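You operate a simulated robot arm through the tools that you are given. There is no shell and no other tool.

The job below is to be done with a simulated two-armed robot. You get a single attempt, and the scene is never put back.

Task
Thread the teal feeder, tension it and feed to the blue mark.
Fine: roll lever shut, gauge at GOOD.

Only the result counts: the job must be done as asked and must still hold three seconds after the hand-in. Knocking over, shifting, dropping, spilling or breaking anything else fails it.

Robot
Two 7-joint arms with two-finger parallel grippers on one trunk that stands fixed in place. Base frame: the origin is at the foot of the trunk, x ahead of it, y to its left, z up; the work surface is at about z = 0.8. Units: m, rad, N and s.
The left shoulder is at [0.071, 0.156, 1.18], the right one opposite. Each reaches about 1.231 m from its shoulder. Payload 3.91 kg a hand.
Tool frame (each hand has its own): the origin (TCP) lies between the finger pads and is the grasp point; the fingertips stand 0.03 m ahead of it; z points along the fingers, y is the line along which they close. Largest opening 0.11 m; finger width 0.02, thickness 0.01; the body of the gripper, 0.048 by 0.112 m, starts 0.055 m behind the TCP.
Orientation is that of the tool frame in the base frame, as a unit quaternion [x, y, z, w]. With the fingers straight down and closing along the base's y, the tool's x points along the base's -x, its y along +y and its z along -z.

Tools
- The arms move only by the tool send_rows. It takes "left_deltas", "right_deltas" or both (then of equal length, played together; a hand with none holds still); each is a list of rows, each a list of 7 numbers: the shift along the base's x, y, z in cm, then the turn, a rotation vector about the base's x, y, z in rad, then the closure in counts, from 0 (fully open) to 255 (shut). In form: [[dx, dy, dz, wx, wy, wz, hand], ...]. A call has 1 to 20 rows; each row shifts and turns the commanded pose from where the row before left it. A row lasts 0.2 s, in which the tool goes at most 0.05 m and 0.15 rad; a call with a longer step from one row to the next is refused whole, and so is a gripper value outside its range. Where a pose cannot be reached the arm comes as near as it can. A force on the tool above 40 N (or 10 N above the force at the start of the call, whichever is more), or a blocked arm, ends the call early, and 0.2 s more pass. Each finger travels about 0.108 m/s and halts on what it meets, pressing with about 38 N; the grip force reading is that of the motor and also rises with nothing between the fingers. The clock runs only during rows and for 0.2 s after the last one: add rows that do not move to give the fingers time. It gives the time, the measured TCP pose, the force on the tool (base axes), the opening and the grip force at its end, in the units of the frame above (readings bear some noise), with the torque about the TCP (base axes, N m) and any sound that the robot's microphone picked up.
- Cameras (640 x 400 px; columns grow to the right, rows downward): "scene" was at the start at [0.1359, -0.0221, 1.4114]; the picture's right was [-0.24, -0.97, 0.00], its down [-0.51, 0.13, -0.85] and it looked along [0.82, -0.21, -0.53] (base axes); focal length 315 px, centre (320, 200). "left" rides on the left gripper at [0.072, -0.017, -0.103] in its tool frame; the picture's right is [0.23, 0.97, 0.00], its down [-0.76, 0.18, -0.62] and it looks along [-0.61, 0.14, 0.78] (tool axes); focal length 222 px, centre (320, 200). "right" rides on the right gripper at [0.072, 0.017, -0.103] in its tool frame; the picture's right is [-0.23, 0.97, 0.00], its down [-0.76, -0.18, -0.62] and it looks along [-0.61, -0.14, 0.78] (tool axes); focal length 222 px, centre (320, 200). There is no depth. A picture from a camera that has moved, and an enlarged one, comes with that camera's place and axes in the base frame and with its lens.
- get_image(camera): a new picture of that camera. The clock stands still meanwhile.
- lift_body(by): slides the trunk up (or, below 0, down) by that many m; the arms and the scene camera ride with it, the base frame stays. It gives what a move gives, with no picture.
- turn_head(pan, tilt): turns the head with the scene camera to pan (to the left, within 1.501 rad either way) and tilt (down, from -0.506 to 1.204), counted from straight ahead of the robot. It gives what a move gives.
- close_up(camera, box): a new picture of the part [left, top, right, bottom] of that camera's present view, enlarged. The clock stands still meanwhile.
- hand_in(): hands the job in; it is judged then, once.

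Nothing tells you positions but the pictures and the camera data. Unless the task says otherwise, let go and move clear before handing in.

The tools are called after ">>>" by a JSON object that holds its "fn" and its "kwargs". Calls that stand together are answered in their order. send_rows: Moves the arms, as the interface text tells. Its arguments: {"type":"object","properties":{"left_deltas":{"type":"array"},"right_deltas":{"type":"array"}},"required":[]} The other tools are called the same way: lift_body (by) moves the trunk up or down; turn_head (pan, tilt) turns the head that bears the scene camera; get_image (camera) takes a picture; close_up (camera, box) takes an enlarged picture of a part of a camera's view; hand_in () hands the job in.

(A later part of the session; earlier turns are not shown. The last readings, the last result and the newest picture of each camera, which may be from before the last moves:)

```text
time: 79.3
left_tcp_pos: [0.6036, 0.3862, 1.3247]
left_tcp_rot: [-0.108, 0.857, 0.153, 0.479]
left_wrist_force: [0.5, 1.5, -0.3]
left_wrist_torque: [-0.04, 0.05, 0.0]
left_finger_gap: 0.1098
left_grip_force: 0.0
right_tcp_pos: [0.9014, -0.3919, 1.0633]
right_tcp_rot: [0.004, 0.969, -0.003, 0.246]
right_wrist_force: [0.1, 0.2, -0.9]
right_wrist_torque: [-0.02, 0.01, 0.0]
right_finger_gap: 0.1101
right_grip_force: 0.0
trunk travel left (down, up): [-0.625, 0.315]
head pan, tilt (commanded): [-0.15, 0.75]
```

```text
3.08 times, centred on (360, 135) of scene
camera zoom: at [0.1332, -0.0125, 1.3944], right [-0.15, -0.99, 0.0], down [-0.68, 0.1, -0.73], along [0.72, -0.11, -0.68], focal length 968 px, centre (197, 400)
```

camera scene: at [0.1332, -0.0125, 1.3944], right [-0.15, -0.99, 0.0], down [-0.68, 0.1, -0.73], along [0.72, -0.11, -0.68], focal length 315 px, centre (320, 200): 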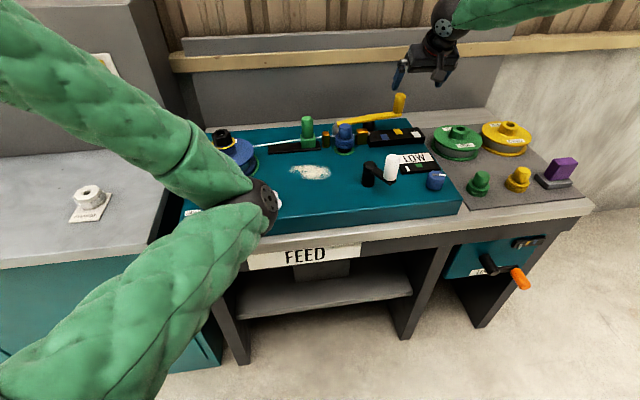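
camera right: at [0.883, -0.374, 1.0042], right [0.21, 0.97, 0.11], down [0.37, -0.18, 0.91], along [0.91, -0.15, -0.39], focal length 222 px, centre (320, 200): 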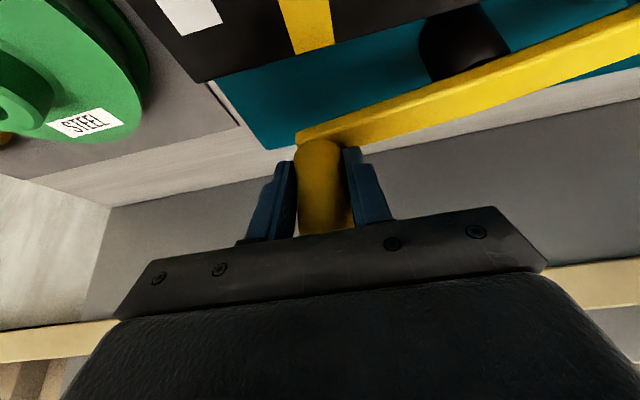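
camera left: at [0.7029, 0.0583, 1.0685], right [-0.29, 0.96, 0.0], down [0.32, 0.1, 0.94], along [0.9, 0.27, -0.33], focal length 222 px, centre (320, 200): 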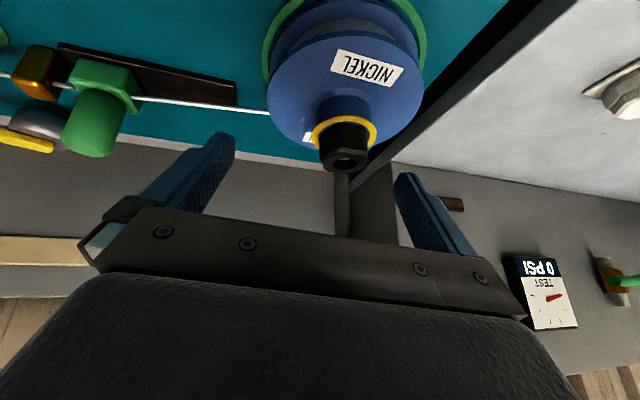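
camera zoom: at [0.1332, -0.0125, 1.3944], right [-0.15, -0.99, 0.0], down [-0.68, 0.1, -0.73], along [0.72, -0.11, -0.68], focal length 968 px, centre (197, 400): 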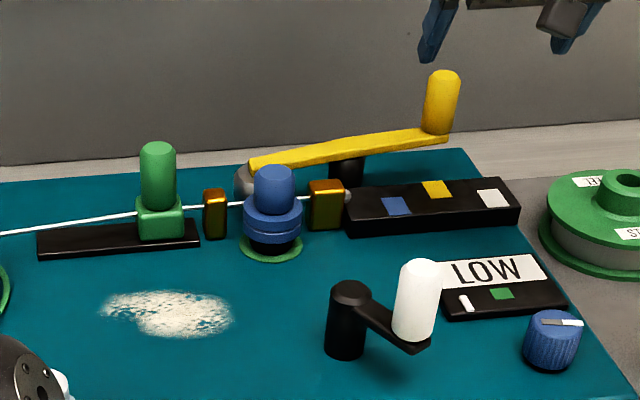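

The lever stays shut at LOW. The left elbow is still on the inside, so I'll carry the left hand out to the left and see whether the elbow follows.

>>> {"fn": "send_rows", "kwargs": {"left_deltas": [[-2, 3.6, -0.5, 0, 0, 0, 0], [-2, 3.6, -0.5, 0, 0, 0, 0], [-2, 3.6, -0.5, 0, 0, 0, 0], [-2, 3.6, -0.5, 0, 0, 0, 0], [-2, 3.6, -0.5, 0, 0, 0, 0], [-2, 3.6, -0.5, 0, 0, 0, 0], [-2, 3.6, -0.5, 0, 0, 0, 0], [0, 0, 0, 0, 0, 0, 0]]}}

>>> {"fn": "get_image", "kwargs": {"camera": "scene"}}

```text
time: 81.1
left_tcp_pos: [0.458, 0.637, 1.2913]
left_tcp_rot: [-0.109, 0.857, 0.154, 0.479]
left_wrist_force: [0.2, -0.3, -0.2]
left_wrist_torque: [-0.02, -0.02, 0.02]
left_finger_gap: 0.1098
left_grip_force: 0.1
right_tcp_pos: [0.8997, -0.3925, 1.0629]
right_tcp_rot: [0.004, 0.969, -0.002, 0.248]
right_wrist_force: [0.3, -0.2, 0.4]
right_wrist_torque: [0.01, 0.01, 0.0]
right_finger_gap: 0.1101
right_grip_force: 0.1
trunk travel left (down, up): [-0.625, 0.315]
head pan, tilt (commanded): [-0.15, 0.75]
```

```text
taken
camera scene: at [0.1315, -0.0138, 1.3947], right [-0.15, -0.99, 0.0], down [-0.68, 0.1, -0.73], along [0.72, -0.11, -0.68], focal length 315 px, centre (320, 200)
```

scene: 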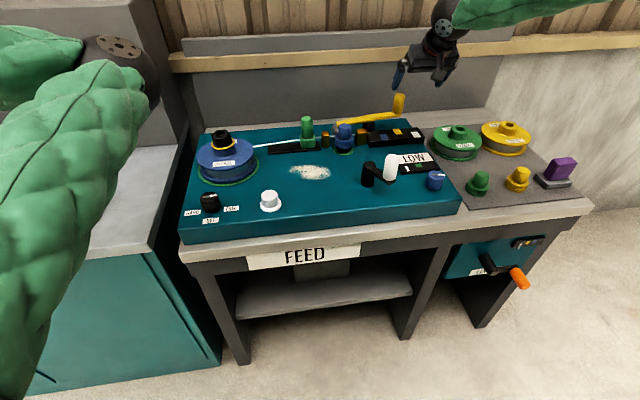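

The left arm is clear of the panel. I'll move it a little further out, and bring the right hand straight-down over the brake knob at (0.707, 0.163) to set it back to SET.

>>> {"fn": "send_rows", "kwargs": {"left_deltas": [[-3, 2.5, -1, 0, 0, 0, 0], [-3, 2.5, -1, 0, 0, 0, 0], [-3, 2.5, -1, 0, 0, 0, 0], [-3, 2.5, -1, 0, 0, 0, 0], [0, 0, 0, 0, 0, 0, 0], [0, 0, 0, 0, 0, 0, 0], [0, 0, 0, 0, 0, 0, 0], [0, 0, 0, 0, 0, 0, 0], [0, 0, 0, 0, 0, 0, 0], [0, 0, 0, 0, 0, 0, 0]], "right_deltas": [[-3, 0.5, 2, 0, 0.125, 0, 0], [-3, 0.5, 2, 0, 0.125, 0, 0], [-3, 1, 2, 0, 0.125, 0, 0], [-3, 3, 1, 0, 0.125, 0, 0], [-2.5, 4, 0, 0, 0, 0, 0], [-2.5, 4, 0, 0, 0, 0, 0], [-2, 4, 0, 0, 0, 0, 0], [0, 4.5, 0, 0, 0, 0, 0], [0, 4.5, 0, 0, 0, 0, 0], [0, 0, 0, 0, 0, 0, 0]]}}

>>> {"fn": "get_image", "kwargs": {"camera": "scene"}}

>>> {"fn": "get_image", "kwargs": {"camera": "right"}}

```text
time: 83.3
left_tcp_pos: [0.3388, 0.7373, 1.2523]
left_tcp_rot: [-0.109, 0.857, 0.153, 0.48]
left_wrist_force: [-0.5, -0.5, -0.1]
left_wrist_torque: [-0.03, -0.01, 0.01]
left_finger_gap: 0.1098
left_grip_force: 0.0
right_tcp_pos: [0.7107, -0.1308, 1.1371]
right_tcp_rot: [0.004, 1.0, -0.004, 0.002]
right_wrist_force: [0.0, 0.6, -0.2]
right_wrist_torque: [0.01, -0.02, 0.03]
right_finger_gap: 0.1103
right_grip_force: 0.1
trunk travel left (down, up): [-0.625, 0.315]
head pan, tilt (commanded): [-0.15, 0.75]
```

```text
taken
camera scene: at [0.1296, -0.0126, 1.3949], right [-0.15, -0.99, 0.0], down [-0.67, 0.1, -0.73], along [0.72, -0.11, -0.68], focal length 315 px, centre (320, 200)
```

scene: 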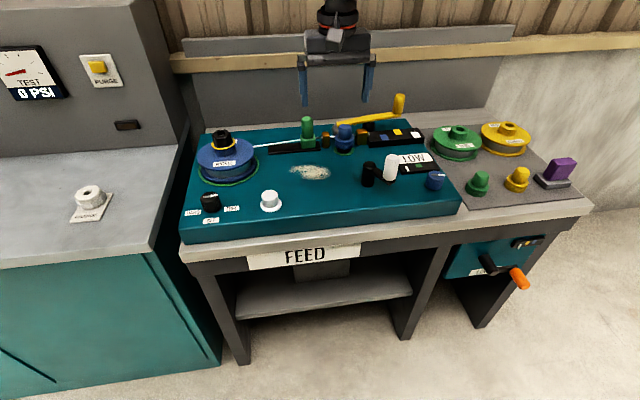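

```text
taken
camera right: at [0.6372, -0.1127, 1.2391], right [0.23, 0.97, -0.01], down [0.76, -0.18, 0.63], along [0.61, -0.15, -0.78], focal length 222 px, centre (320, 200)
```

right: 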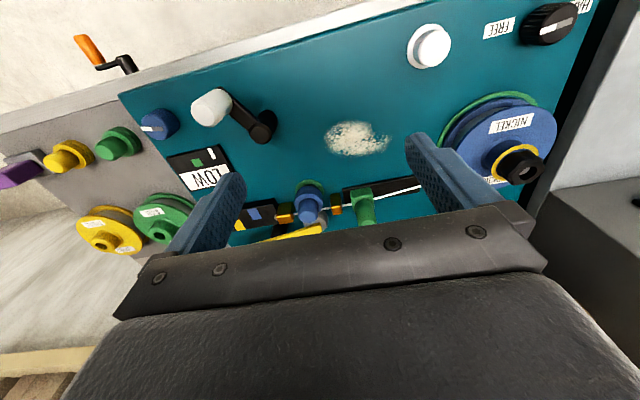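

>>> {"fn": "send_rows", "kwargs": {"right_deltas": [[0, 4.2, -0.8, 0, 0, 0.072, 0], [0, 4.2, -0.8, 0, 0, 0.072, 0], [0, 4.2, -0.8, 0, 0, 0.072, 0], [0, 4.2, -0.8, 0, 0, 0.072, 0], [0, 4.2, -0.8, 0, 0, 0.072, 0], [-0.2, 4.2, -0.8, 0, 0, 0.072, 0], [-0.2, 4.1, -0.8, 0, 0, 0.072, 0], [0, 0, 0, 0, 0, 0, 90]]}}

>>> {"fn": "get_image", "kwargs": {"camera": "right"}}

>>> {"fn": "get_image", "kwargs": {"camera": "scene"}}

```text
time: 85.1
left_tcp_pos: [0.3398, 0.7374, 1.2508]
left_tcp_rot: [-0.108, 0.857, 0.153, 0.48]
left_wrist_force: [-0.1, -0.4, -0.3]
left_wrist_torque: [-0.02, 0.02, 0.01]
left_finger_gap: 0.1101
left_grip_force: 0.0
right_tcp_pos: [0.6411, -0.0325, 1.1037]
right_tcp_rot: [-0.247, 0.969, -0.002, 0.002]
right_wrist_force: [0.1, -0.2, 0.2]
right_wrist_torque: [0.03, -0.04, 0.03]
right_finger_gap: 0.0714
right_grip_force: 0.0
right hand out of reach, approached as far as the arm can: row 2, 3, 4, 5, 6, 7
trunk travel left (down, up): [-0.625, 0.315]
head pan, tilt (commanded): [-0.15, 0.75]
```

```text
taken
camera right: at [0.5679, -0.0518, 1.2055], right [-0.27, 0.96, 0.0], down [0.75, 0.21, 0.63], along [0.6, 0.16, -0.78], focal length 222 px, centre (320, 200)
```

right: 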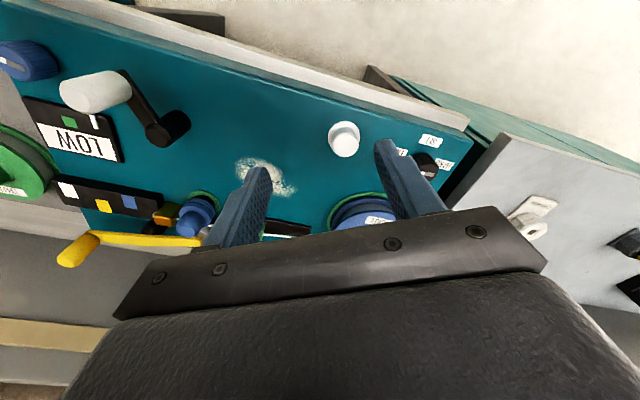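

```text
taken
camera scene: at [0.1309, -0.0124, 1.3948], right [-0.15, -0.99, 0.0], down [-0.67, 0.1, -0.73], along [0.72, -0.11, -0.68], focal length 315 px, centre (320, 200)
```

scene: 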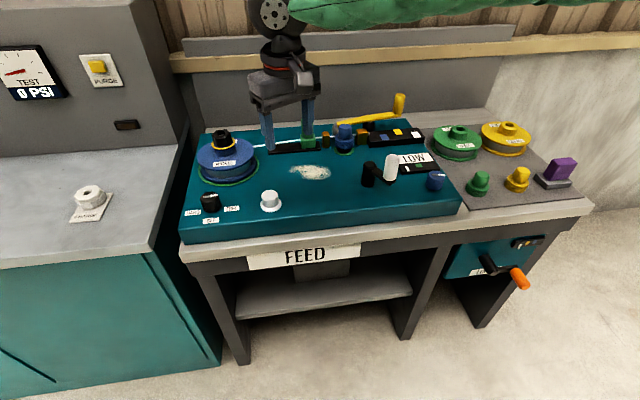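

The right arm can't reach that far across, so the left arm must do the brake knob. I'll send the right hand back to its own side and look at the left arm's posture.

>>> {"fn": "send_rows", "kwargs": {"right_deltas": [[0.5, -3, 0, 0, 0, -0.1, 0], [1, -3, 0, 0, 0, -0.1, 0], [1, -3, 0, 0, 0, -0.1, 0], [1, -3, 0, 0, 0, -0.1, 0], [1, -3, 0, 0, 0, -0.1, 0], [0, -4, 0, 0, 0, 0, 0], [0, -4, 0, 0, 0, 0, 0], [0, -4, 0, 0, 0, 0, 0], [0, 0, 0, 0, 0, 0, 0]]}}

>>> {"fn": "turn_head", "kwargs": {"pan": 0.9, "tilt": 0.6}}

>>> {"fn": "get_image", "kwargs": {"camera": "scene"}}

```text
time: 87.1
left_tcp_pos: [0.3393, 0.7385, 1.2496]
left_tcp_rot: [-0.108, 0.857, 0.153, 0.48]
left_wrist_force: [-1.0, 0.6, -1.2]
left_wrist_torque: [-0.01, -0.03, -0.01]
left_finger_gap: 0.1098
left_grip_force: 0.1
right_tcp_pos: [0.6852, -0.3007, 1.101]
right_tcp_rot: [0.0, 1.0, -0.003, 0.001]
right_wrist_force: [0.0, 0.8, -0.2]
right_wrist_torque: [0.0, -0.01, 0.0]
right_finger_gap: 0.1101
right_grip_force: 0.0
trunk travel left (down, up): [-0.625, 0.315]
head pan, tilt (commanded): [-0.15, 0.75]
```

```text
time: 88.4
left_tcp_pos: [0.3393, 0.7375, 1.2516]
left_tcp_rot: [-0.107, 0.857, 0.152, 0.48]
left_wrist_force: [0.4, 0.4, 0.7]
left_wrist_torque: [-0.03, -0.05, -0.04]
left_finger_gap: 0.1096
left_grip_force: 0.0
right_tcp_pos: [0.6848, -0.302, 1.1013]
right_tcp_rot: [0.0, 1.0, -0.003, 0.001]
right_wrist_force: [-0.1, -0.2, -0.4]
right_wrist_torque: [0.04, 0.03, 0.07]
right_finger_gap: 0.1102
right_grip_force: 0.1
trunk travel left (down, up): [-0.625, 0.315]
head pan, tilt (commanded): [0.901, 0.6]
```

```text
taken
camera scene: at [0.1039, 0.069, 1.4076], right [0.78, -0.62, 0.0], down [-0.35, -0.44, -0.82], along [0.51, 0.65, -0.57], focal length 315 px, centre (320, 200)
```

scene: 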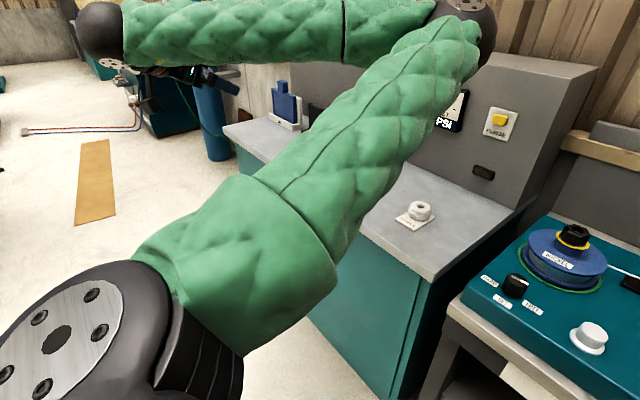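

>>> {"fn": "send_rows", "kwargs": {"left_deltas": [[2, -1, 0, -0.04, 0.126, -0.0284, 0], [2, -1, 0, -0.04, 0.126, -0.0284, 0], [2, -1, 0, -0.04, 0.126, -0.0284, 0], [2, -1, 0, -0.04, 0.126, -0.0284, 0], [2, -1, 0, -0.04, 0.126, -0.0284, 0], [2, -1, 0, -0.04, 0.126, -0.0284, 0], [2, -1, 0, -0.04, 0.126, -0.0284, 0], [2, -1, 0, -0.04, 0.126, -0.0284, 0], [0, 0, 0, 0, 0, 0, 0]]}}

>>> {"fn": "get_image", "kwargs": {"camera": "scene"}}

```text
time: 90.4
left_tcp_pos: [0.4995, 0.6594, 1.2489]
left_tcp_rot: [0.0, 1.0, 0.0, 0.0]
left_wrist_force: [0.6, -0.5, 0.4]
left_wrist_torque: [-0.03, 0.0, 0.02]
left_finger_gap: 0.1099
left_grip_force: 0.0
right_tcp_pos: [0.6832, -0.3011, 1.1024]
right_tcp_rot: [0.0, 1.0, -0.004, 0.001]
right_wrist_force: [0.3, -0.2, 0.1]
right_wrist_torque: [-0.03, -0.01, 0.0]
right_finger_gap: 0.1102
right_grip_force: 0.0
trunk travel left (down, up): [-0.625, 0.315]
head pan, tilt (commanded): [0.901, 0.6]
```

```text
taken
camera scene: at [0.1035, 0.0695, 1.4077], right [0.78, -0.62, 0.0], down [-0.35, -0.44, -0.82], along [0.51, 0.65, -0.57], focal length 315 px, centre (320, 200)
```

scene: 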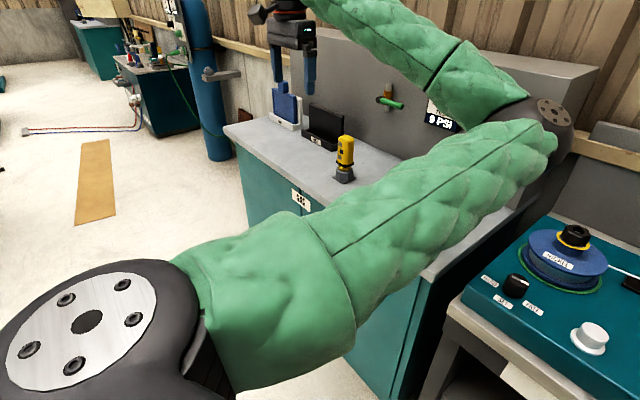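

The left hand is straight down again without reach trouble. I'll bring it in toward the brake knob at a safe height and check how the arm behaves.

>>> {"fn": "send_rows", "kwargs": {"left_deltas": [[3.4, -3.4, -0.5, 0, 0, 0, 0], [3.4, -3.4, -0.5, 0, 0, 0, 0], [3.4, -3.4, -0.5, 0, 0, 0, 0], [3.4, -3.4, -0.5, 0, 0, 0, 0], [3.4, -3.4, -0.5, 0, 0, 0, 0], [3.4, -3.4, -0.5, 0, 0, 0, 0], [0, 0, 0, 0, 0, 0, 0]]}}

>>> {"fn": "get_image", "kwargs": {"camera": "scene"}}

```text
time: 92.0
left_tcp_pos: [0.711, 0.4886, 1.2216]
left_tcp_rot: [0.001, 1.0, 0.001, 0.0]
left_wrist_force: [-0.2, 0.5, 0.2]
left_wrist_torque: [0.0, -0.03, -0.01]
left_finger_gap: 0.11
left_grip_force: 0.1
left hand out of reach, approached as far as the arm can: row 5, 6
right_tcp_pos: [0.6833, -0.3031, 1.1023]
right_tcp_rot: [0.001, 1.0, -0.004, 0.001]
right_wrist_force: [-0.8, 0.3, 0.4]
right_wrist_torque: [-0.03, 0.02, -0.01]
right_finger_gap: 0.1098
right_grip_force: 0.0
trunk travel left (down, up): [-0.625, 0.315]
head pan, tilt (commanded): [0.901, 0.6]
```

```text
taken
camera scene: at [0.1031, 0.0686, 1.4078], right [0.78, -0.62, 0.0], down [-0.35, -0.44, -0.83], along [0.51, 0.65, -0.56], focal length 315 px, centre (320, 200)
```

scene: 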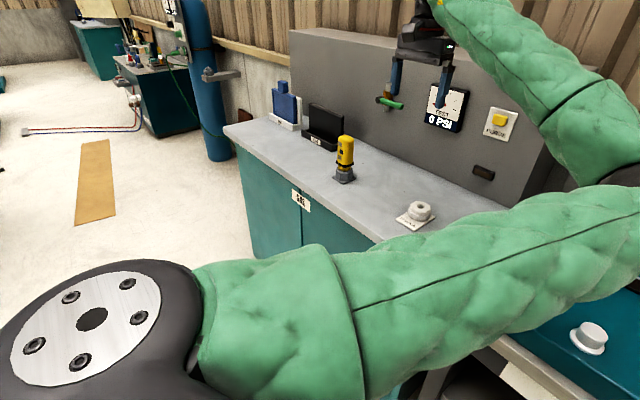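

The elbow keeps folding inward. I'll yaw the left hand negatively here, which should force the elbow back to the outside.

>>> {"fn": "send_rows", "kwargs": {"left_deltas": [[-1, 0, 0, 0, 0, -0.14, 0], [-1, 0, 0, 0, 0, -0.14, 0], [-1, 0, 0, 0, 0, -0.14, 0], [-1, 0, 0, 0, 0, -0.14, 0], [-1, 0, 0, 0, 0, -0.14, 0], [-1, 0, 0, 0, 0, -0.14, 0], [-1, 0, 0, 0, 0, -0.14, 0], [-1, 0, 0, 0, 0, -0.14, 0], [0, 0, 0, 0, 0, -0.14, 0], [0, 0, 0, 0, 0, -0.14, 0], [0, 0, 0, 0, 0, -0.14, 0], [0, 0, 0, 0, 0, 0, 0]]}}

>>> {"fn": "get_image", "kwargs": {"camera": "scene"}}

```text
time: 94.6
left_tcp_pos: [0.6574, 0.5012, 1.221]
left_tcp_rot: [0.693, 0.721, 0.004, -0.003]
left_wrist_force: [-0.4, -0.5, 0.3]
left_wrist_torque: [0.03, -0.01, 0.04]
left_finger_gap: 0.1101
left_grip_force: 0.1
left hand out of reach, approached as far as the arm can: row 2, 4, 6, 11
right_tcp_pos: [0.6839, -0.3011, 1.1015]
right_tcp_rot: [0.0, 1.0, -0.004, 0.001]
right_wrist_force: [0.0, -0.1, 0.0]
right_wrist_torque: [-0.02, 0.03, -0.03]
right_finger_gap: 0.1099
right_grip_force: 0.0
trunk travel left (down, up): [-0.625, 0.315]
head pan, tilt (commanded): [0.901, 0.6]
```

```text
taken
camera scene: at [0.1036, 0.0691, 1.4077], right [0.78, -0.62, 0.0], down [-0.35, -0.44, -0.82], along [0.51, 0.65, -0.57], focal length 315 px, centre (320, 200)
```

scene: 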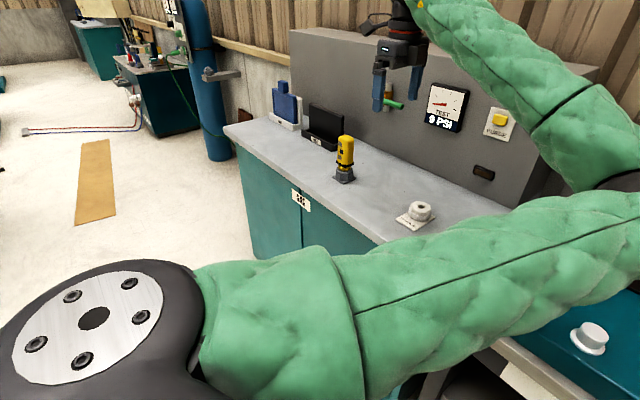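

>>> {"fn": "send_rows", "kwargs": {"left_deltas": [[-1.5, -3, 0, -0.12, 0, 0, 0], [-1.5, -3, 0, -0.12, 0, 0, 0], [-1.5, -3, 0, -0.12, 0, 0, 0], [-1.5, -3, 0, -0.12, 0, 0, 0], [-1.5, -3, 0, -0.12, 0, 0, 0], [-1.5, -3, 0, -0.12, 0, 0, 0], [-1.5, -3, 0, -0.12, 0, 0, 0], [-1.5, -3, 0, -0.1, 0, 0, 0], [0, 0, 0, 0, 0, 0, 0]], "right_deltas": [[0, -4, 1, 0, 0, 0, 0], [0, -4, 1, 0, 0, 0, 0], [0, -4, 1, 0, 0, 0, 0], [0, -4, 1, 0, 0, 0, 0], [0, -4, 1, 0, 0, 0, 0], [0, 0, 0, 0, 0, 0, 0], [0, 0, 0, 0, 0, 0, 0], [0, 0, 0, 0, 0, 0, 0], [0, 0, 0, 0, 0, 0, 0]]}}

>>> {"fn": "get_image", "kwargs": {"camera": "scene"}}

```text
time: 96.1
left_tcp_pos: [0.5562, 0.3839, 1.1394]
left_tcp_rot: [0.61, 0.689, -0.325, 0.218]
left_wrist_force: [-0.4, 0.4, 1.0]
left_wrist_torque: [0.02, 0.01, 0.03]
left_finger_gap: 0.1101
left_grip_force: 0.0
left hand out of reach, approached as far as the arm can: row 1, 2
right_tcp_pos: [0.6797, -0.5034, 1.1548]
right_tcp_rot: [0.001, 1.0, -0.003, 0.002]
right_wrist_force: [0.8, -0.3, -0.1]
right_wrist_torque: [0.0, 0.0, 0.04]
right_finger_gap: 0.1101
right_grip_force: 0.0
trunk travel left (down, up): [-0.625, 0.315]
head pan, tilt (commanded): [0.901, 0.6]
stopped in row 7 (left hand): the arm was blocked; the commanded pose is now the measured one
```

```text
taken
camera scene: at [0.1017, 0.0689, 1.408], right [0.78, -0.62, 0.0], down [-0.35, -0.44, -0.83], along [0.51, 0.65, -0.56], focal length 315 px, centre (320, 200)
```

scene: 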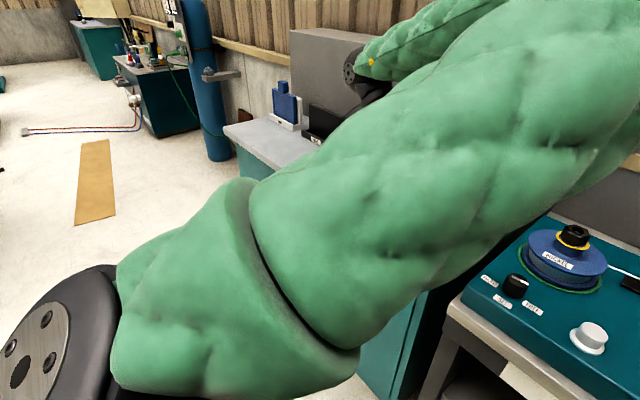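

The elbow is swinging up and over, as I hoped. I'll continue in smaller steps.

>>> {"fn": "send_rows", "kwargs": {"left_deltas": [[-0.5, -1, 0, -0.06, 0, 0, 0], [-0.5, -1, 0, -0.06, 0, 0, 0], [-0.5, -1, 0, -0.06, 0, 0, 0], [-0.5, -1, 0, -0.06, 0, 0, 0], [-0.5, -1, 0, -0.06, 0, 0, 0], [0, 0, 0, 0, 0, 0, 0]]}}

>>> {"fn": "get_image", "kwargs": {"camera": "scene"}}

```text
time: 97.5
left_tcp_pos: [0.5337, 0.3343, 1.1381]
left_tcp_rot: [0.572, 0.633, -0.423, 0.305]
left_wrist_force: [-0.2, -0.5, 0.8]
left_wrist_torque: [0.02, 0.02, -0.02]
left_finger_gap: 0.1102
left_grip_force: 0.1
right_tcp_pos: [0.6828, -0.504, 1.1525]
right_tcp_rot: [0.001, 1.0, -0.003, 0.001]
right_wrist_force: [-0.5, 0.2, 0.8]
right_wrist_torque: [-0.02, 0.02, 0.0]
right_finger_gap: 0.11
right_grip_force: 0.1
trunk travel left (down, up): [-0.625, 0.315]
head pan, tilt (commanded): [0.901, 0.6]
```

```text
taken
camera scene: at [0.1041, 0.0684, 1.4076], right [0.78, -0.62, 0.0], down [-0.35, -0.44, -0.83], along [0.51, 0.65, -0.56], focal length 315 px, centre (320, 200)
```

scene: 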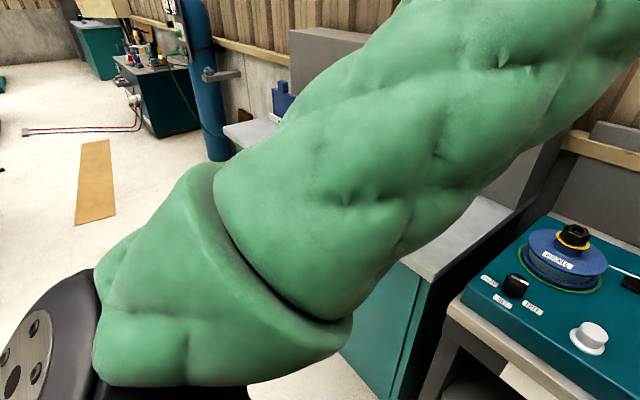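

>>> {"fn": "send_rows", "kwargs": {"left_deltas": [[0, -2, 0, 0, 0, 0, 0], [0, -2, 0, 0, 0, 0, 0], [0, -2, 0, 0, 0, 0, 0], [0, -2, 0, 0, 0, 0, 0], [0, -2, 0, 0, 0, 0, 0], [0, -2, 0, 0, 0, 0, 0], [0, -2, 0, 0, 0, 0, 0], [0, -2, 0, 0, 0, 0, 0], [0, 0, 0, 0, 0, 0, 0]]}}

>>> {"fn": "get_image", "kwargs": {"camera": "scene"}}

```text
time: 98.8
left_tcp_pos: [0.5206, 0.2482, 1.059]
left_tcp_rot: [0.512, 0.663, -0.476, 0.269]
left_wrist_force: [0.4, -0.6, 0.4]
left_wrist_torque: [0.0, 0.01, -0.01]
left_finger_gap: 0.1103
left_grip_force: 0.1
right_tcp_pos: [0.6831, -0.5047, 1.1529]
right_tcp_rot: [0.001, 1.0, -0.004, 0.001]
right_wrist_force: [-0.4, -0.2, 0.0]
right_wrist_torque: [0.02, 0.01, 0.03]
right_finger_gap: 0.1101
right_grip_force: 0.0
trunk travel left (down, up): [-0.625, 0.315]
head pan, tilt (commanded): [0.901, 0.6]
stopped in row 6 (left hand): the arm was blocked; the commanded pose is now the measured one
```

```text
taken
camera scene: at [0.1047, 0.0684, 1.4076], right [0.78, -0.62, 0.0], down [-0.35, -0.44, -0.82], along [0.51, 0.65, -0.57], focal length 315 px, centre (320, 200)
```

scene: 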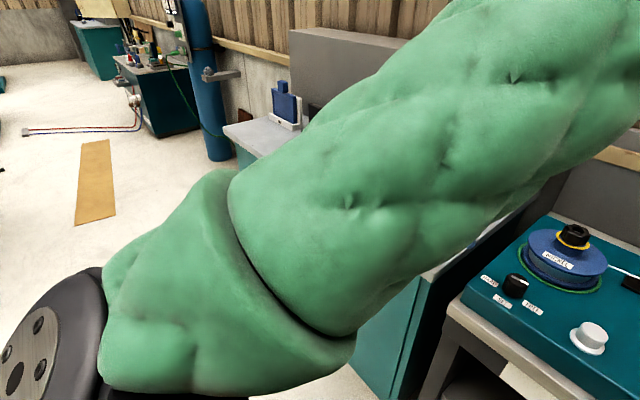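

The left upper arm is passing very close to the head, which is turned toward it. I'll turn the head away to the right to give it room, then continue.

>>> {"fn": "turn_head", "kwargs": {"pan": -0.3, "tilt": 0.65}}

>>> {"fn": "get_image", "kwargs": {"camera": "scene"}}

>>> {"fn": "get_image", "kwargs": {"camera": "left"}}

```text
time: 100.2
left_tcp_pos: [0.5189, 0.2484, 1.0604]
left_tcp_rot: [0.513, 0.663, -0.475, 0.269]
left_wrist_force: [-0.3, -0.5, 0.6]
left_wrist_torque: [-0.01, 0.01, -0.01]
left_finger_gap: 0.1099
left_grip_force: 0.0
right_tcp_pos: [0.6816, -0.504, 1.1541]
right_tcp_rot: [0.001, 1.0, -0.003, 0.002]
right_wrist_force: [-0.6, 0.3, -0.7]
right_wrist_torque: [0.01, -0.03, 0.03]
right_finger_gap: 0.1101
right_grip_force: 0.0
trunk travel left (down, up): [-0.625, 0.315]
head pan, tilt (commanded): [-0.3, 0.649]
```

```text
taken
camera scene: at [0.132, -0.0261, 1.4033], right [-0.3, -0.96, 0.0], down [-0.58, 0.18, -0.8], along [0.76, -0.23, -0.61], focal length 315 px, centre (320, 200)
```

scene: 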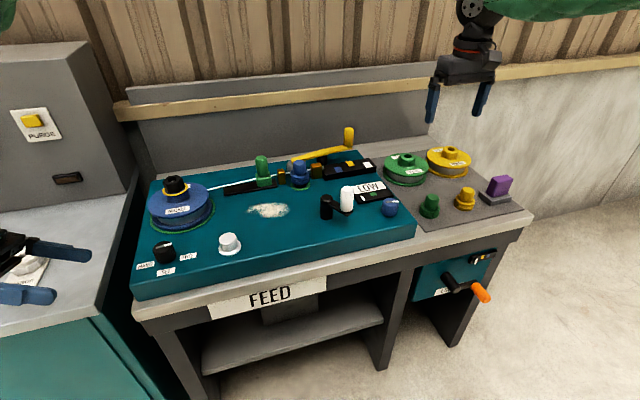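

```text
taken
camera left: at [0.4948, 0.3705, 1.0461], right [0.84, 0.12, -0.54], down [0.5, 0.25, 0.83], along [0.23, -0.96, 0.15], focal length 222 px, centre (320, 200)
```

left: 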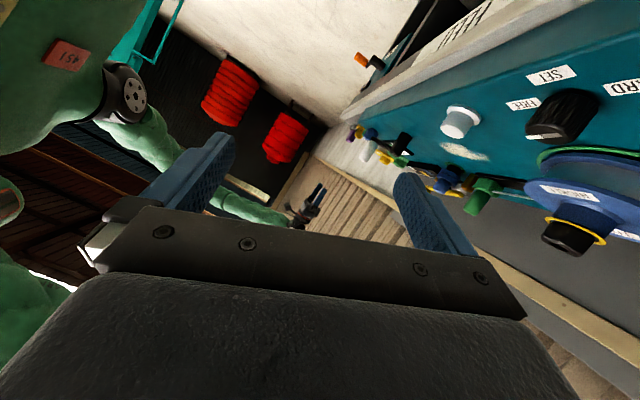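

>>> {"fn": "send_rows", "kwargs": {"left_deltas": [[0, -1, 1, 0, 0, 0, 0], [0, -1.5, 1, 0, 0, 0, 0], [0, -1.5, 1, 0, 0, 0, 0], [0, -1.5, 1, 0, 0, 0, 0], [0, -1.5, 1, 0, 0, 0, 0], [0, -1.5, 1, 0, 0, 0, 0], [0, 0, 0, 0, 0, 0, 0]]}}

>>> {"fn": "get_image", "kwargs": {"camera": "scene"}}

```text
time: 101.3
left_tcp_pos: [0.505, 0.2097, 1.0324]
left_tcp_rot: [0.457, 0.684, -0.518, 0.234]
left_wrist_force: [0.2, -0.6, 0.0]
left_wrist_torque: [0.0, -0.01, -0.01]
left_finger_gap: 0.1102
left_grip_force: 0.0
left hand out of reach, approached as far as the arm can: row 4, 5
right_tcp_pos: [0.682, -0.5032, 1.1535]
right_tcp_rot: [0.001, 1.0, -0.003, 0.001]
right_wrist_force: [-0.6, 0.0, 0.2]
right_wrist_torque: [0.01, 0.0, -0.02]
right_finger_gap: 0.1099
right_grip_force: 0.0
trunk travel left (down, up): [-0.625, 0.315]
head pan, tilt (commanded): [-0.3, 0.649]
stopped in row 5 (left hand): the arm was blocked; the commanded pose is now the measured one
```

```text
taken
camera scene: at [0.132, -0.026, 1.4033], right [-0.3, -0.96, 0.0], down [-0.58, 0.18, -0.8], along [0.76, -0.24, -0.61], focal length 315 px, centre (320, 200)
```

scene: 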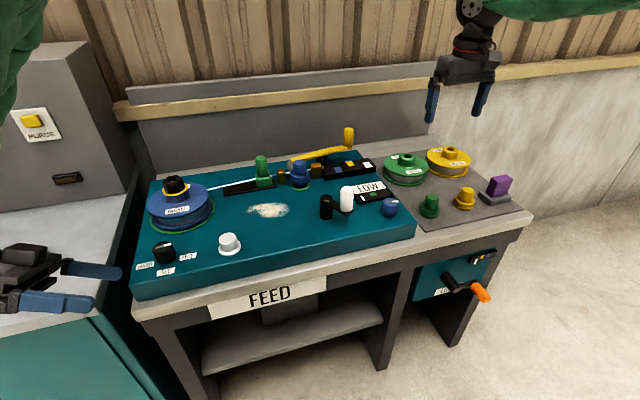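

>>> {"fn": "send_rows", "kwargs": {"left_deltas": [[0.75, 1.4, 1.7, 0.1215, 0.004, 0.034, 0], [0.75, 1.4, 1.7, 0.1215, 0.004, 0.034, 0], [0.75, 1.4, 1.7, 0.1215, 0.004, 0.034, 0], [0.75, 1.4, 1.7, 0.1215, 0.004, 0.034, 0], [0.75, 1.4, 1.7, 0.1215, 0.004, 0.034, 0], [0.75, 1.4, 1.7, 0.1215, 0.004, 0.034, 0], [0.75, 1.4, 1.7, 0.1215, 0.004, 0.034, 0], [0.75, 1.4, 1.7, 0.1215, 0.004, 0.034, 0], [0.75, 1.4, 1.7, 0.1215, 0.004, 0.034, 0], [0.75, 1.4, 1.7, 0.1215, 0.004, 0.034, 0], [0, 0, 0, 0, 0, 0, 0]]}}

>>> {"fn": "get_image", "kwargs": {"camera": "scene"}}

>>> {"fn": "get_image", "kwargs": {"camera": "left"}}

```text
time: 102.2
left_tcp_pos: [0.5064, 0.2739, 1.0146]
left_tcp_rot: [0.398, 0.816, -0.407, 0.104]
left_wrist_force: [0.5, -0.4, 0.4]
left_wrist_torque: [-0.01, 0.03, 0.02]
left_finger_gap: 0.1101
left_grip_force: 0.1
right_tcp_pos: [0.6818, -0.5024, 1.1542]
right_tcp_rot: [0.0, 1.0, -0.003, 0.0]
right_wrist_force: [-0.1, 0.1, 0.6]
right_wrist_torque: [-0.02, 0.0, -0.01]
right_finger_gap: 0.1101
right_grip_force: 0.1
trunk travel left (down, up): [-0.625, 0.315]
head pan, tilt (commanded): [-0.3, 0.649]
stopped in row 4 (left hand): the arm was blocked; the commanded pose is now the measured one
```

```text
taken
camera scene: at [0.1317, -0.0257, 1.4033], right [-0.3, -0.96, 0.0], down [-0.58, 0.18, -0.8], along [0.76, -0.24, -0.6], focal length 315 px, centre (320, 200)
```

scene: 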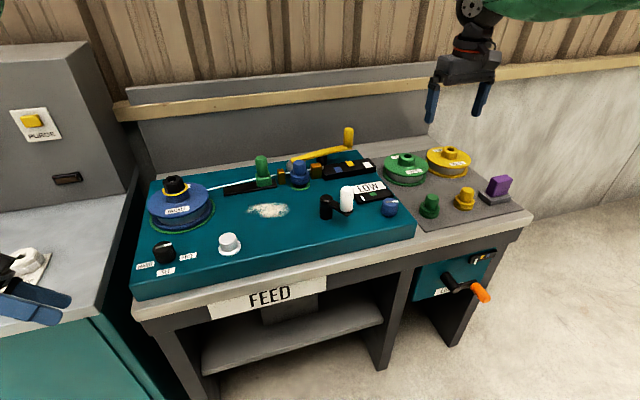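

```text
taken
camera left: at [0.4631, 0.3846, 1.054], right [0.56, 0.47, -0.68], down [0.73, 0.1, 0.68], along [0.39, -0.88, -0.29], focal length 222 px, centre (320, 200)
```

left: 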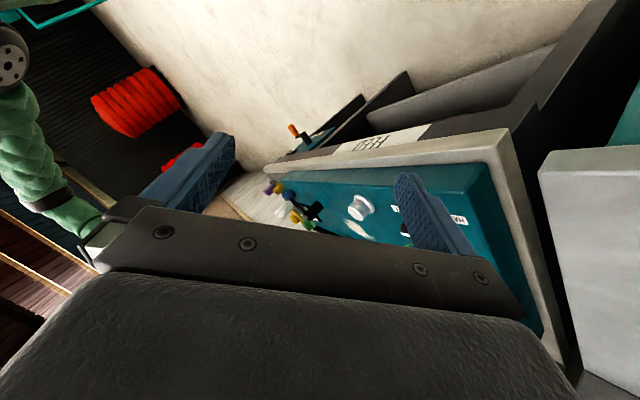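

>>> {"fn": "turn_head", "kwargs": {"pan": 0.7, "tilt": 0.1}}

>>> {"fn": "get_image", "kwargs": {"camera": "scene"}}

>>> {"fn": "get_image", "kwargs": {"camera": "right"}}

```text
time: 103.5
left_tcp_pos: [0.5067, 0.2732, 1.0143]
left_tcp_rot: [0.398, 0.816, -0.406, 0.104]
left_wrist_force: [0.1, -0.1, 0.2]
left_wrist_torque: [-0.02, 0.05, 0.02]
left_finger_gap: 0.1098
left_grip_force: 0.0
right_tcp_pos: [0.6815, -0.5026, 1.1528]
right_tcp_rot: [0.001, 1.0, -0.003, 0.0]
right_wrist_force: [-0.6, 0.3, -0.7]
right_wrist_torque: [-0.03, -0.01, -0.03]
right_finger_gap: 0.11
right_grip_force: 0.0
trunk travel left (down, up): [-0.625, 0.315]
head pan, tilt (commanded): [0.7, 0.099]
```

```text
taken
camera scene: at [0.1195, 0.0587, 1.4538], right [0.64, -0.77, 0.0], down [-0.08, -0.06, -0.99], along [0.76, 0.64, -0.1], focal length 315 px, centre (320, 200)
```

scene: 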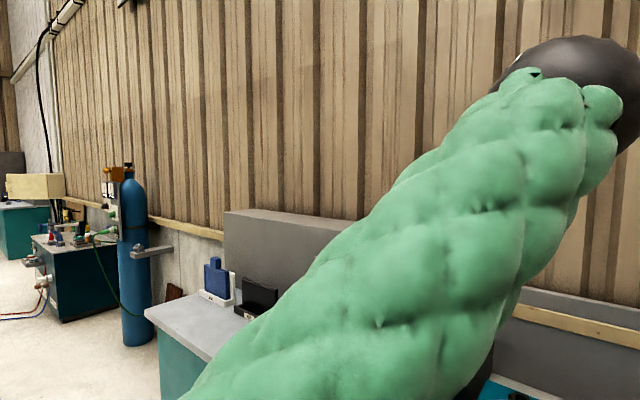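

```text
taken
camera right: at [0.6084, -0.4851, 1.2556], right [0.23, 0.97, -0.01], down [0.76, -0.17, 0.63], along [0.61, -0.15, -0.78], focal length 222 px, centre (320, 200)
```

right: 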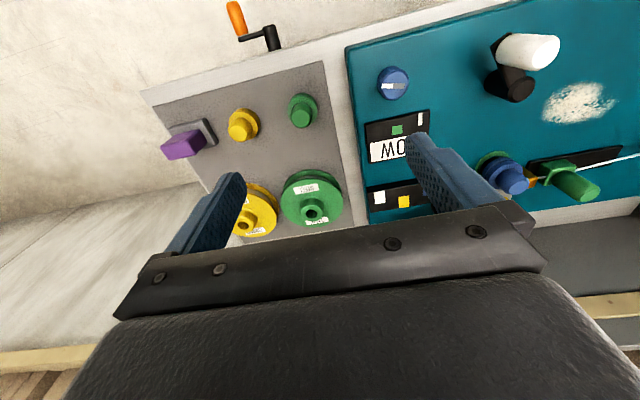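

The elbow is up and nearly over the shoulder line now, which suits a downward-pointing hand. I'll rotate the hand back to straight down slowly while rising.

>>> {"fn": "send_rows", "kwargs": {"left_deltas": [[0.31, 0.9, 1.3, 0.061, -0.009, 0.008, 0], [0.31, 0.9, 1.3, 0.061, -0.009, 0.008, 0], [0.31, 0.9, 1.3, 0.061, -0.009, 0.008, 0], [0.31, 0.9, 1.3, 0.061, -0.009, 0.008, 0], [0.31, 0.9, 1.3, 0.061, -0.009, 0.008, 0], [0.31, 0.9, 1.3, 0.061, -0.009, 0.008, 0], [0.31, 0.9, 1.3, 0.061, -0.009, 0.008, 0], [0.31, 0.9, 1.3, 0.061, -0.009, 0.008, 0], [0.31, 0.9, 1.3, 0.061, -0.009, 0.008, 0], [0.31, 0.9, 1.3, 0.061, -0.009, 0.008, 0], [0.31, 0.9, 1.3, 0.061, -0.009, 0.008, 0], [0.31, 0.9, 1.3, 0.061, -0.009, 0.008, 0], [0.31, 0.9, 1.3, 0.061, -0.009, 0.008, 0], [0.31, 0.9, 1.3, 0.061, -0.009, 0.008, 0], [0, 0, 0, 0, 0, 0, 0]]}}

>>> {"fn": "get_image", "kwargs": {"camera": "scene"}}

```text
time: 104.9
left_tcp_pos: [0.5016, 0.344, 1.0175]
left_tcp_rot: [0.356, 0.888, -0.29, 0.011]
left_wrist_force: [-0.1, 0.7, 0.4]
left_wrist_torque: [-0.01, 0.01, 0.0]
left_finger_gap: 0.1102
left_grip_force: 0.0
right_tcp_pos: [0.6829, -0.5032, 1.1532]
right_tcp_rot: [0.001, 1.0, -0.004, 0.001]
right_wrist_force: [-1.0, 1.3, 0.2]
right_wrist_torque: [0.01, 0.0, 0.01]
right_finger_gap: 0.11
right_grip_force: 0.0
trunk travel left (down, up): [-0.625, 0.315]
head pan, tilt (commanded): [0.7, 0.099]
stopped in row 7 (left hand): the arm was blocked; the commanded pose is now the measured one
```

```text
taken
camera scene: at [0.1197, 0.0589, 1.4537], right [0.64, -0.77, 0.0], down [-0.08, -0.06, -0.99], along [0.76, 0.64, -0.1], focal length 315 px, centre (320, 200)
```

scene: 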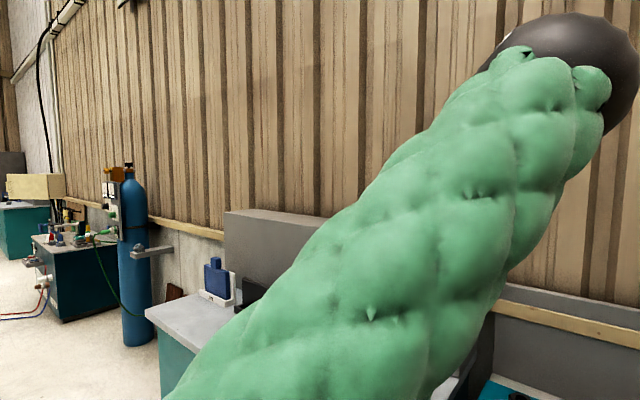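

>>> {"fn": "send_rows", "kwargs": {"left_deltas": [[0.2, 0.5, 0.3, 0.055, -0.02, -0.002, 0], [0.2, 0.5, 0.3, 0.055, -0.02, -0.002, 0], [0.2, 0.5, 0.3, 0.055, -0.02, -0.002, 0], [0.2, 0.5, 0.3, 0.055, -0.02, -0.002, 0], [0.2, 0.5, 0.3, 0.055, -0.02, -0.002, 0], [0.2, 0.5, 0.3, 0.055, -0.02, -0.002, 0], [0.2, 0.5, 0.3, 0.055, -0.02, -0.002, 0], [0.2, 0.5, 0.3, 0.055, -0.02, -0.002, 0], [0.2, 0.5, 0.3, 0.055, -0.02, -0.002, 0], [0.2, 0.5, 0.3, 0.055, -0.02, -0.002, 0], [0, 0, 0, 0, 0, 0, 0], [0, 0, 0, 0, 0, 0, 0]]}}

>>> {"fn": "get_image", "kwargs": {"camera": "scene"}}

```text
time: 106.7
left_tcp_pos: [0.4846, 0.3965, 0.9707]
left_tcp_rot: [0.348, 0.928, -0.119, -0.056]
left_wrist_force: [-0.7, 0.6, 1.6]
left_wrist_torque: [0.0, 0.01, -0.03]
left_finger_gap: 0.1101
left_grip_force: 0.1
right_tcp_pos: [0.6821, -0.5026, 1.1522]
right_tcp_rot: [0.001, 1.0, -0.003, 0.001]
right_wrist_force: [0.3, -0.5, -1.0]
right_wrist_torque: [0.0, 0.03, 0.0]
right_finger_gap: 0.1098
right_grip_force: 0.1
trunk travel left (down, up): [-0.625, 0.315]
head pan, tilt (commanded): [0.7, 0.099]
stopped in row 8 (left hand): the arm was blocked; the commanded pose is now the measured one
```

```text
taken
camera scene: at [0.1196, 0.0589, 1.4538], right [0.64, -0.77, 0.0], down [-0.08, -0.06, -0.99], along [0.76, 0.64, -0.1], focal length 315 px, centre (320, 200)
```

scene: 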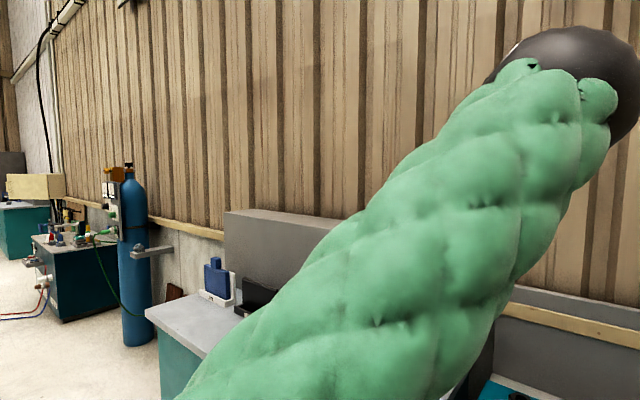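

The elbow reaches a limit going over the top, so I'll unwind it the way it came. First the hand goes back to the forward-tilted pose high in front of the left shoulder.

>>> {"fn": "send_rows", "kwargs": {"left_deltas": [[0.8, 0.5, 1.5, 0.0131, -0.0845, 0.0708, 0], [0.8, 0.5, 2, 0.0131, -0.0845, 0.0708, 0], [0.8, 0.5, 2, 0.0131, -0.0845, 0.0708, 0], [0.8, 0.5, 2, 0.0131, -0.0845, 0.0708, 0], [0.8, 0.5, 2, 0.0131, -0.0845, 0.0708, 0], [0.8, 0.5, 2, 0.0131, -0.0845, 0.0708, 0], [0.8, 0.5, 2, 0.0131, -0.0845, 0.0708, 0], [0.8, 0, 2, 0.0131, -0.0845, 0.0708, 0], [0.8, 0, 2, 0.0131, -0.0845, 0.0708, 0], [0.8, 0, 2, 0.0131, -0.0845, 0.0708, 0], [0.8, 0, 2, 0.0131, -0.0845, 0.0708, 0], [0.8, 0, 2, 0.0131, -0.0845, 0.0708, 0], [0.8, 0, 2, 0.0131, -0.0845, 0.0708, 0], [0.8, 0, 2, 0.0131, -0.0845, 0.0708, 0], [0, 0, 0, 0, 0, 0, 0]]}}

>>> {"fn": "get_image", "kwargs": {"camera": "scene"}}

```text
time: 108.3
left_tcp_pos: [0.5075, 0.4529, 1.0167]
left_tcp_rot: [0.099, 0.984, -0.022, 0.147]
left_wrist_force: [0.0, -0.3, 0.2]
left_wrist_torque: [-0.02, 0.01, 0.02]
left_finger_gap: 0.11
left_grip_force: 0.0
right_tcp_pos: [0.683, -0.5019, 1.1536]
right_tcp_rot: [0.001, 1.0, -0.004, 0.001]
right_wrist_force: [-0.1, -0.9, 0.2]
right_wrist_torque: [-0.01, -0.01, 0.0]
right_finger_gap: 0.11
right_grip_force: 0.0
trunk travel left (down, up): [-0.625, 0.315]
head pan, tilt (commanded): [0.7, 0.099]
stopped in row 8 (left hand): the arm was blocked; the commanded pose is now the measured one
```

```text
taken
camera scene: at [0.1196, 0.059, 1.4538], right [0.64, -0.77, 0.0], down [-0.08, -0.06, -0.99], along [0.76, 0.64, -0.1], focal length 315 px, centre (320, 200)
```

scene: 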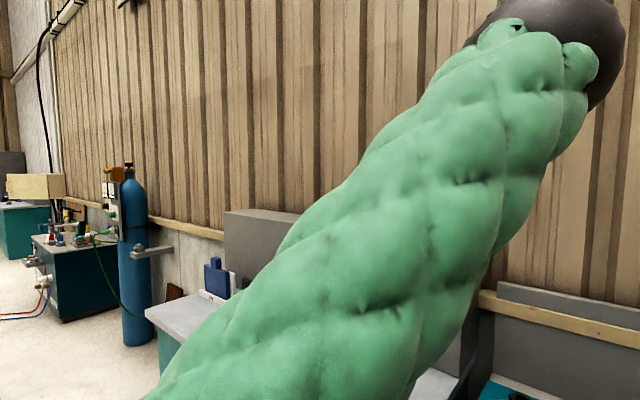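

>>> {"fn": "send_rows", "kwargs": {"left_deltas": [[1.5, 0, 0.5, 0, 0, 0, 0], [1.5, 0, 0.5, 0, 0, 0, 0], [1.5, 0, 0.5, 0, 0, 0, 0], [1.5, 0, 0.5, 0, 0, 0, 0], [1.5, 0, 0.5, 0, 0, 0, 0], [0, 0, 0, 0, 0, 0, 0]]}}

>>> {"fn": "get_image", "kwargs": {"camera": "scene"}}

>>> {"fn": "get_image", "kwargs": {"camera": "left"}}

```text
time: 109.7
left_tcp_pos: [0.5722, 0.4676, 1.0284]
left_tcp_rot: [0.077, 0.986, -0.034, 0.144]
left_wrist_force: [-0.5, 0.4, -0.2]
left_wrist_torque: [0.0, 0.03, -0.01]
left_finger_gap: 0.1101
left_grip_force: 0.0
right_tcp_pos: [0.6814, -0.5032, 1.1539]
right_tcp_rot: [0.001, 1.0, -0.003, 0.0]
right_wrist_force: [0.7, -0.1, -0.5]
right_wrist_torque: [0.0, -0.01, 0.02]
right_finger_gap: 0.1099
right_grip_force: 0.1
trunk travel left (down, up): [-0.625, 0.315]
head pan, tilt (commanded): [0.7, 0.099]
```

```text
taken
camera scene: at [0.1192, 0.0589, 1.4538], right [0.64, -0.77, 0.0], down [-0.08, -0.06, -0.99], along [0.76, 0.64, -0.1], focal length 315 px, centre (320, 200)
```

scene: 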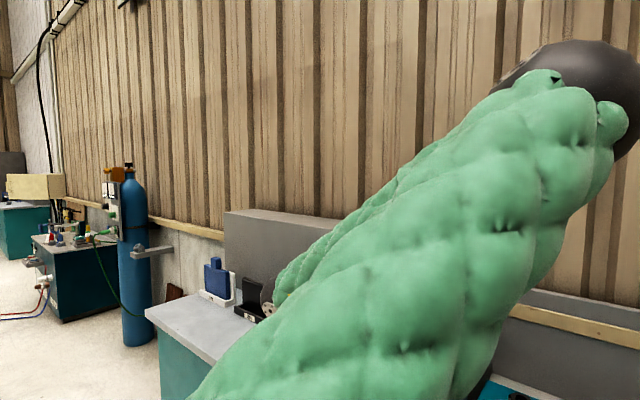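

```text
taken
camera left: at [0.472, 0.4698, 1.1066], right [-0.06, 0.99, -0.11], down [0.58, 0.12, 0.81], along [0.82, -0.02, -0.58], focal length 222 px, centre (320, 200)
```

left: 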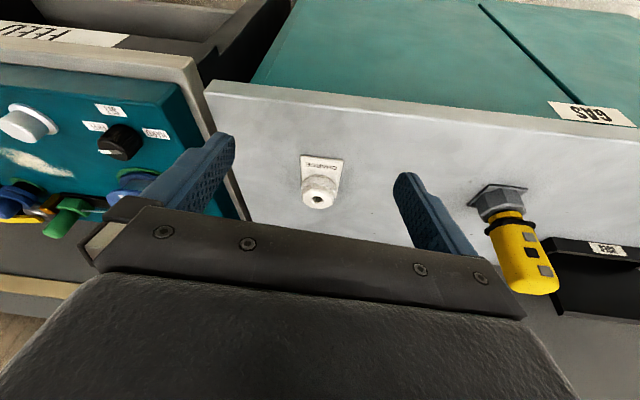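

The arm follows commands again in this elbow-up posture, with the hand nearly straight down. I'll move it sideways toward the brake knob in moderate steps.

>>> {"fn": "send_rows", "kwargs": {"left_deltas": [[0.5, -2, 0.8, 0, 0, 0, 90], [0.5, -2, 0.8, 0, 0, 0, 90], [0.5, -2, 0.8, 0, 0, 0, 90], [0.5, -2, 0.8, 0, 0, 0, 90], [0.5, -2, 0.5, 0, 0, 0, 90], [0.5, -2, 0.5, 0, 0, 0, 90], [0, 0, 0, 0, 0, 0, 90]]}}

>>> {"fn": "get_image", "kwargs": {"camera": "scene"}}

```text
time: 110.3
left_tcp_pos: [0.5538, 0.4281, 0.9578]
left_tcp_rot: [0.081, 0.994, -0.036, 0.057]
left_wrist_force: [-0.7, 0.1, 0.2]
left_wrist_torque: [-0.01, 0.03, -0.02]
left_finger_gap: 0.0712
left_grip_force: 0.1
right_tcp_pos: [0.6823, -0.5031, 1.1523]
right_tcp_rot: [0.001, 1.0, -0.004, 0.001]
right_wrist_force: [0.2, 0.1, -0.9]
right_wrist_torque: [-0.02, 0.03, 0.01]
right_finger_gap: 0.1101
right_grip_force: 0.0
trunk travel left (down, up): [-0.625, 0.315]
head pan, tilt (commanded): [0.7, 0.099]
stopped in row 3 (left hand): the arm was blocked; the commanded pose is now the measured one
```

```text
taken
camera scene: at [0.1197, 0.0588, 1.4537], right [0.64, -0.77, 0.0], down [-0.08, -0.06, -0.99], along [0.76, 0.64, -0.1], focal length 315 px, centre (320, 200)
```

scene: 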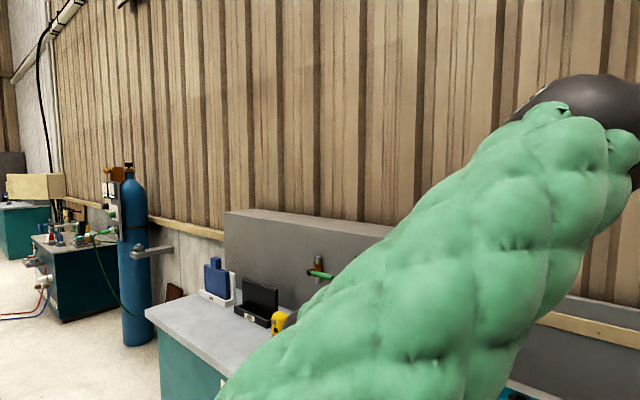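

The left upper arm is probably touching the head, which is again turned toward it. I'll swing the head well away to the right and try again.

>>> {"fn": "turn_head", "kwargs": {"pan": -1.3, "tilt": 0.9}}

>>> {"fn": "send_rows", "kwargs": {"left_deltas": [[0.3, 0, 1.5, 0, 0, 0, 90], [0.3, 0, 1.5, 0, 0, 0, 90], [0.3, 0, 1.5, 0, 0, 0, 90], [0.3, 0, 1.5, 0, 0, 0, 90], [0.3, 0, 1.5, 0, 0, 0, 90], [0, 0, 0, 0, 0, 0, 90]]}}

>>> {"fn": "get_image", "kwargs": {"camera": "left"}}

>>> {"fn": "get_image", "kwargs": {"camera": "scene"}}

```text
time: 112.2
left_tcp_pos: [0.5542, 0.4261, 0.959]
left_tcp_rot: [0.081, 0.994, -0.037, 0.057]
left_wrist_force: [0.1, -0.3, 0.2]
left_wrist_torque: [0.0, 0.0, 0.0]
left_finger_gap: 0.0715
left_grip_force: 0.1
right_tcp_pos: [0.683, -0.5017, 1.152]
right_tcp_rot: [0.001, 1.0, -0.004, 0.001]
right_wrist_force: [0.2, 0.1, -0.3]
right_wrist_torque: [-0.01, 0.01, -0.03]
right_finger_gap: 0.11
right_grip_force: 0.1
trunk travel left (down, up): [-0.625, 0.315]
head pan, tilt (commanded): [-1.3, 0.901]
```

```text
time: 113.8
left_tcp_pos: [0.5481, 0.4388, 0.9788]
left_tcp_rot: [0.063, 0.997, -0.052, 0.007]
left_wrist_force: [0.4, 1.0, 0.0]
left_wrist_torque: [0.01, 0.0, 0.0]
left_finger_gap: 0.0714
left_grip_force: 0.1
right_tcp_pos: [0.6817, -0.5024, 1.1535]
right_tcp_rot: [0.001, 1.0, -0.003, 0.0]
right_wrist_force: [0.5, -0.2, 0.0]
right_wrist_torque: [0.0, 0.03, 0.0]
right_finger_gap: 0.11
right_grip_force: 0.0
trunk travel left (down, up): [-0.625, 0.315]
head pan, tilt (commanded): [-1.3, 0.901]
stopped in row 6 (left hand): the arm was blocked; the commanded pose is now the measured one
```

```text
taken
camera left: at [0.4722, 0.441, 1.0816], right [-0.1, 0.99, -0.1], down [0.77, 0.14, 0.62], along [0.63, -0.02, -0.78], focal length 222 px, centre (320, 200)
```

left: 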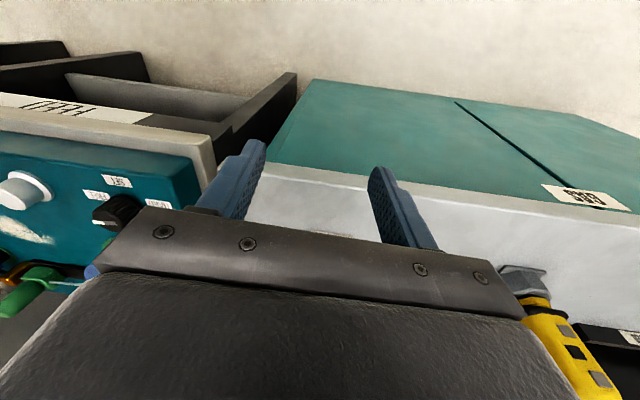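

```text
taken
camera scene: at [0.0692, -0.0729, 1.3829], right [-0.96, -0.27, 0.0], down [-0.21, 0.76, -0.62], along [0.17, -0.6, -0.78], focal length 315 px, centre (320, 200)
```

scene: 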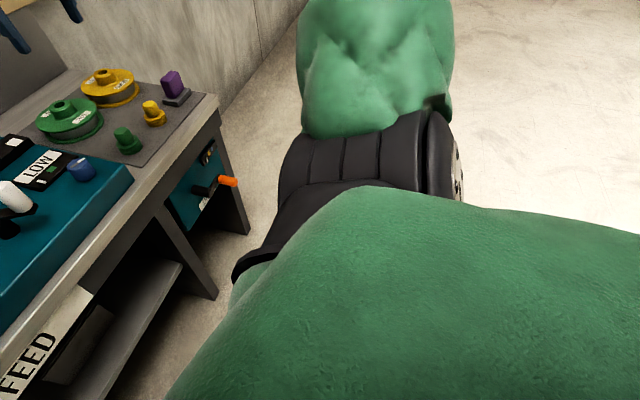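

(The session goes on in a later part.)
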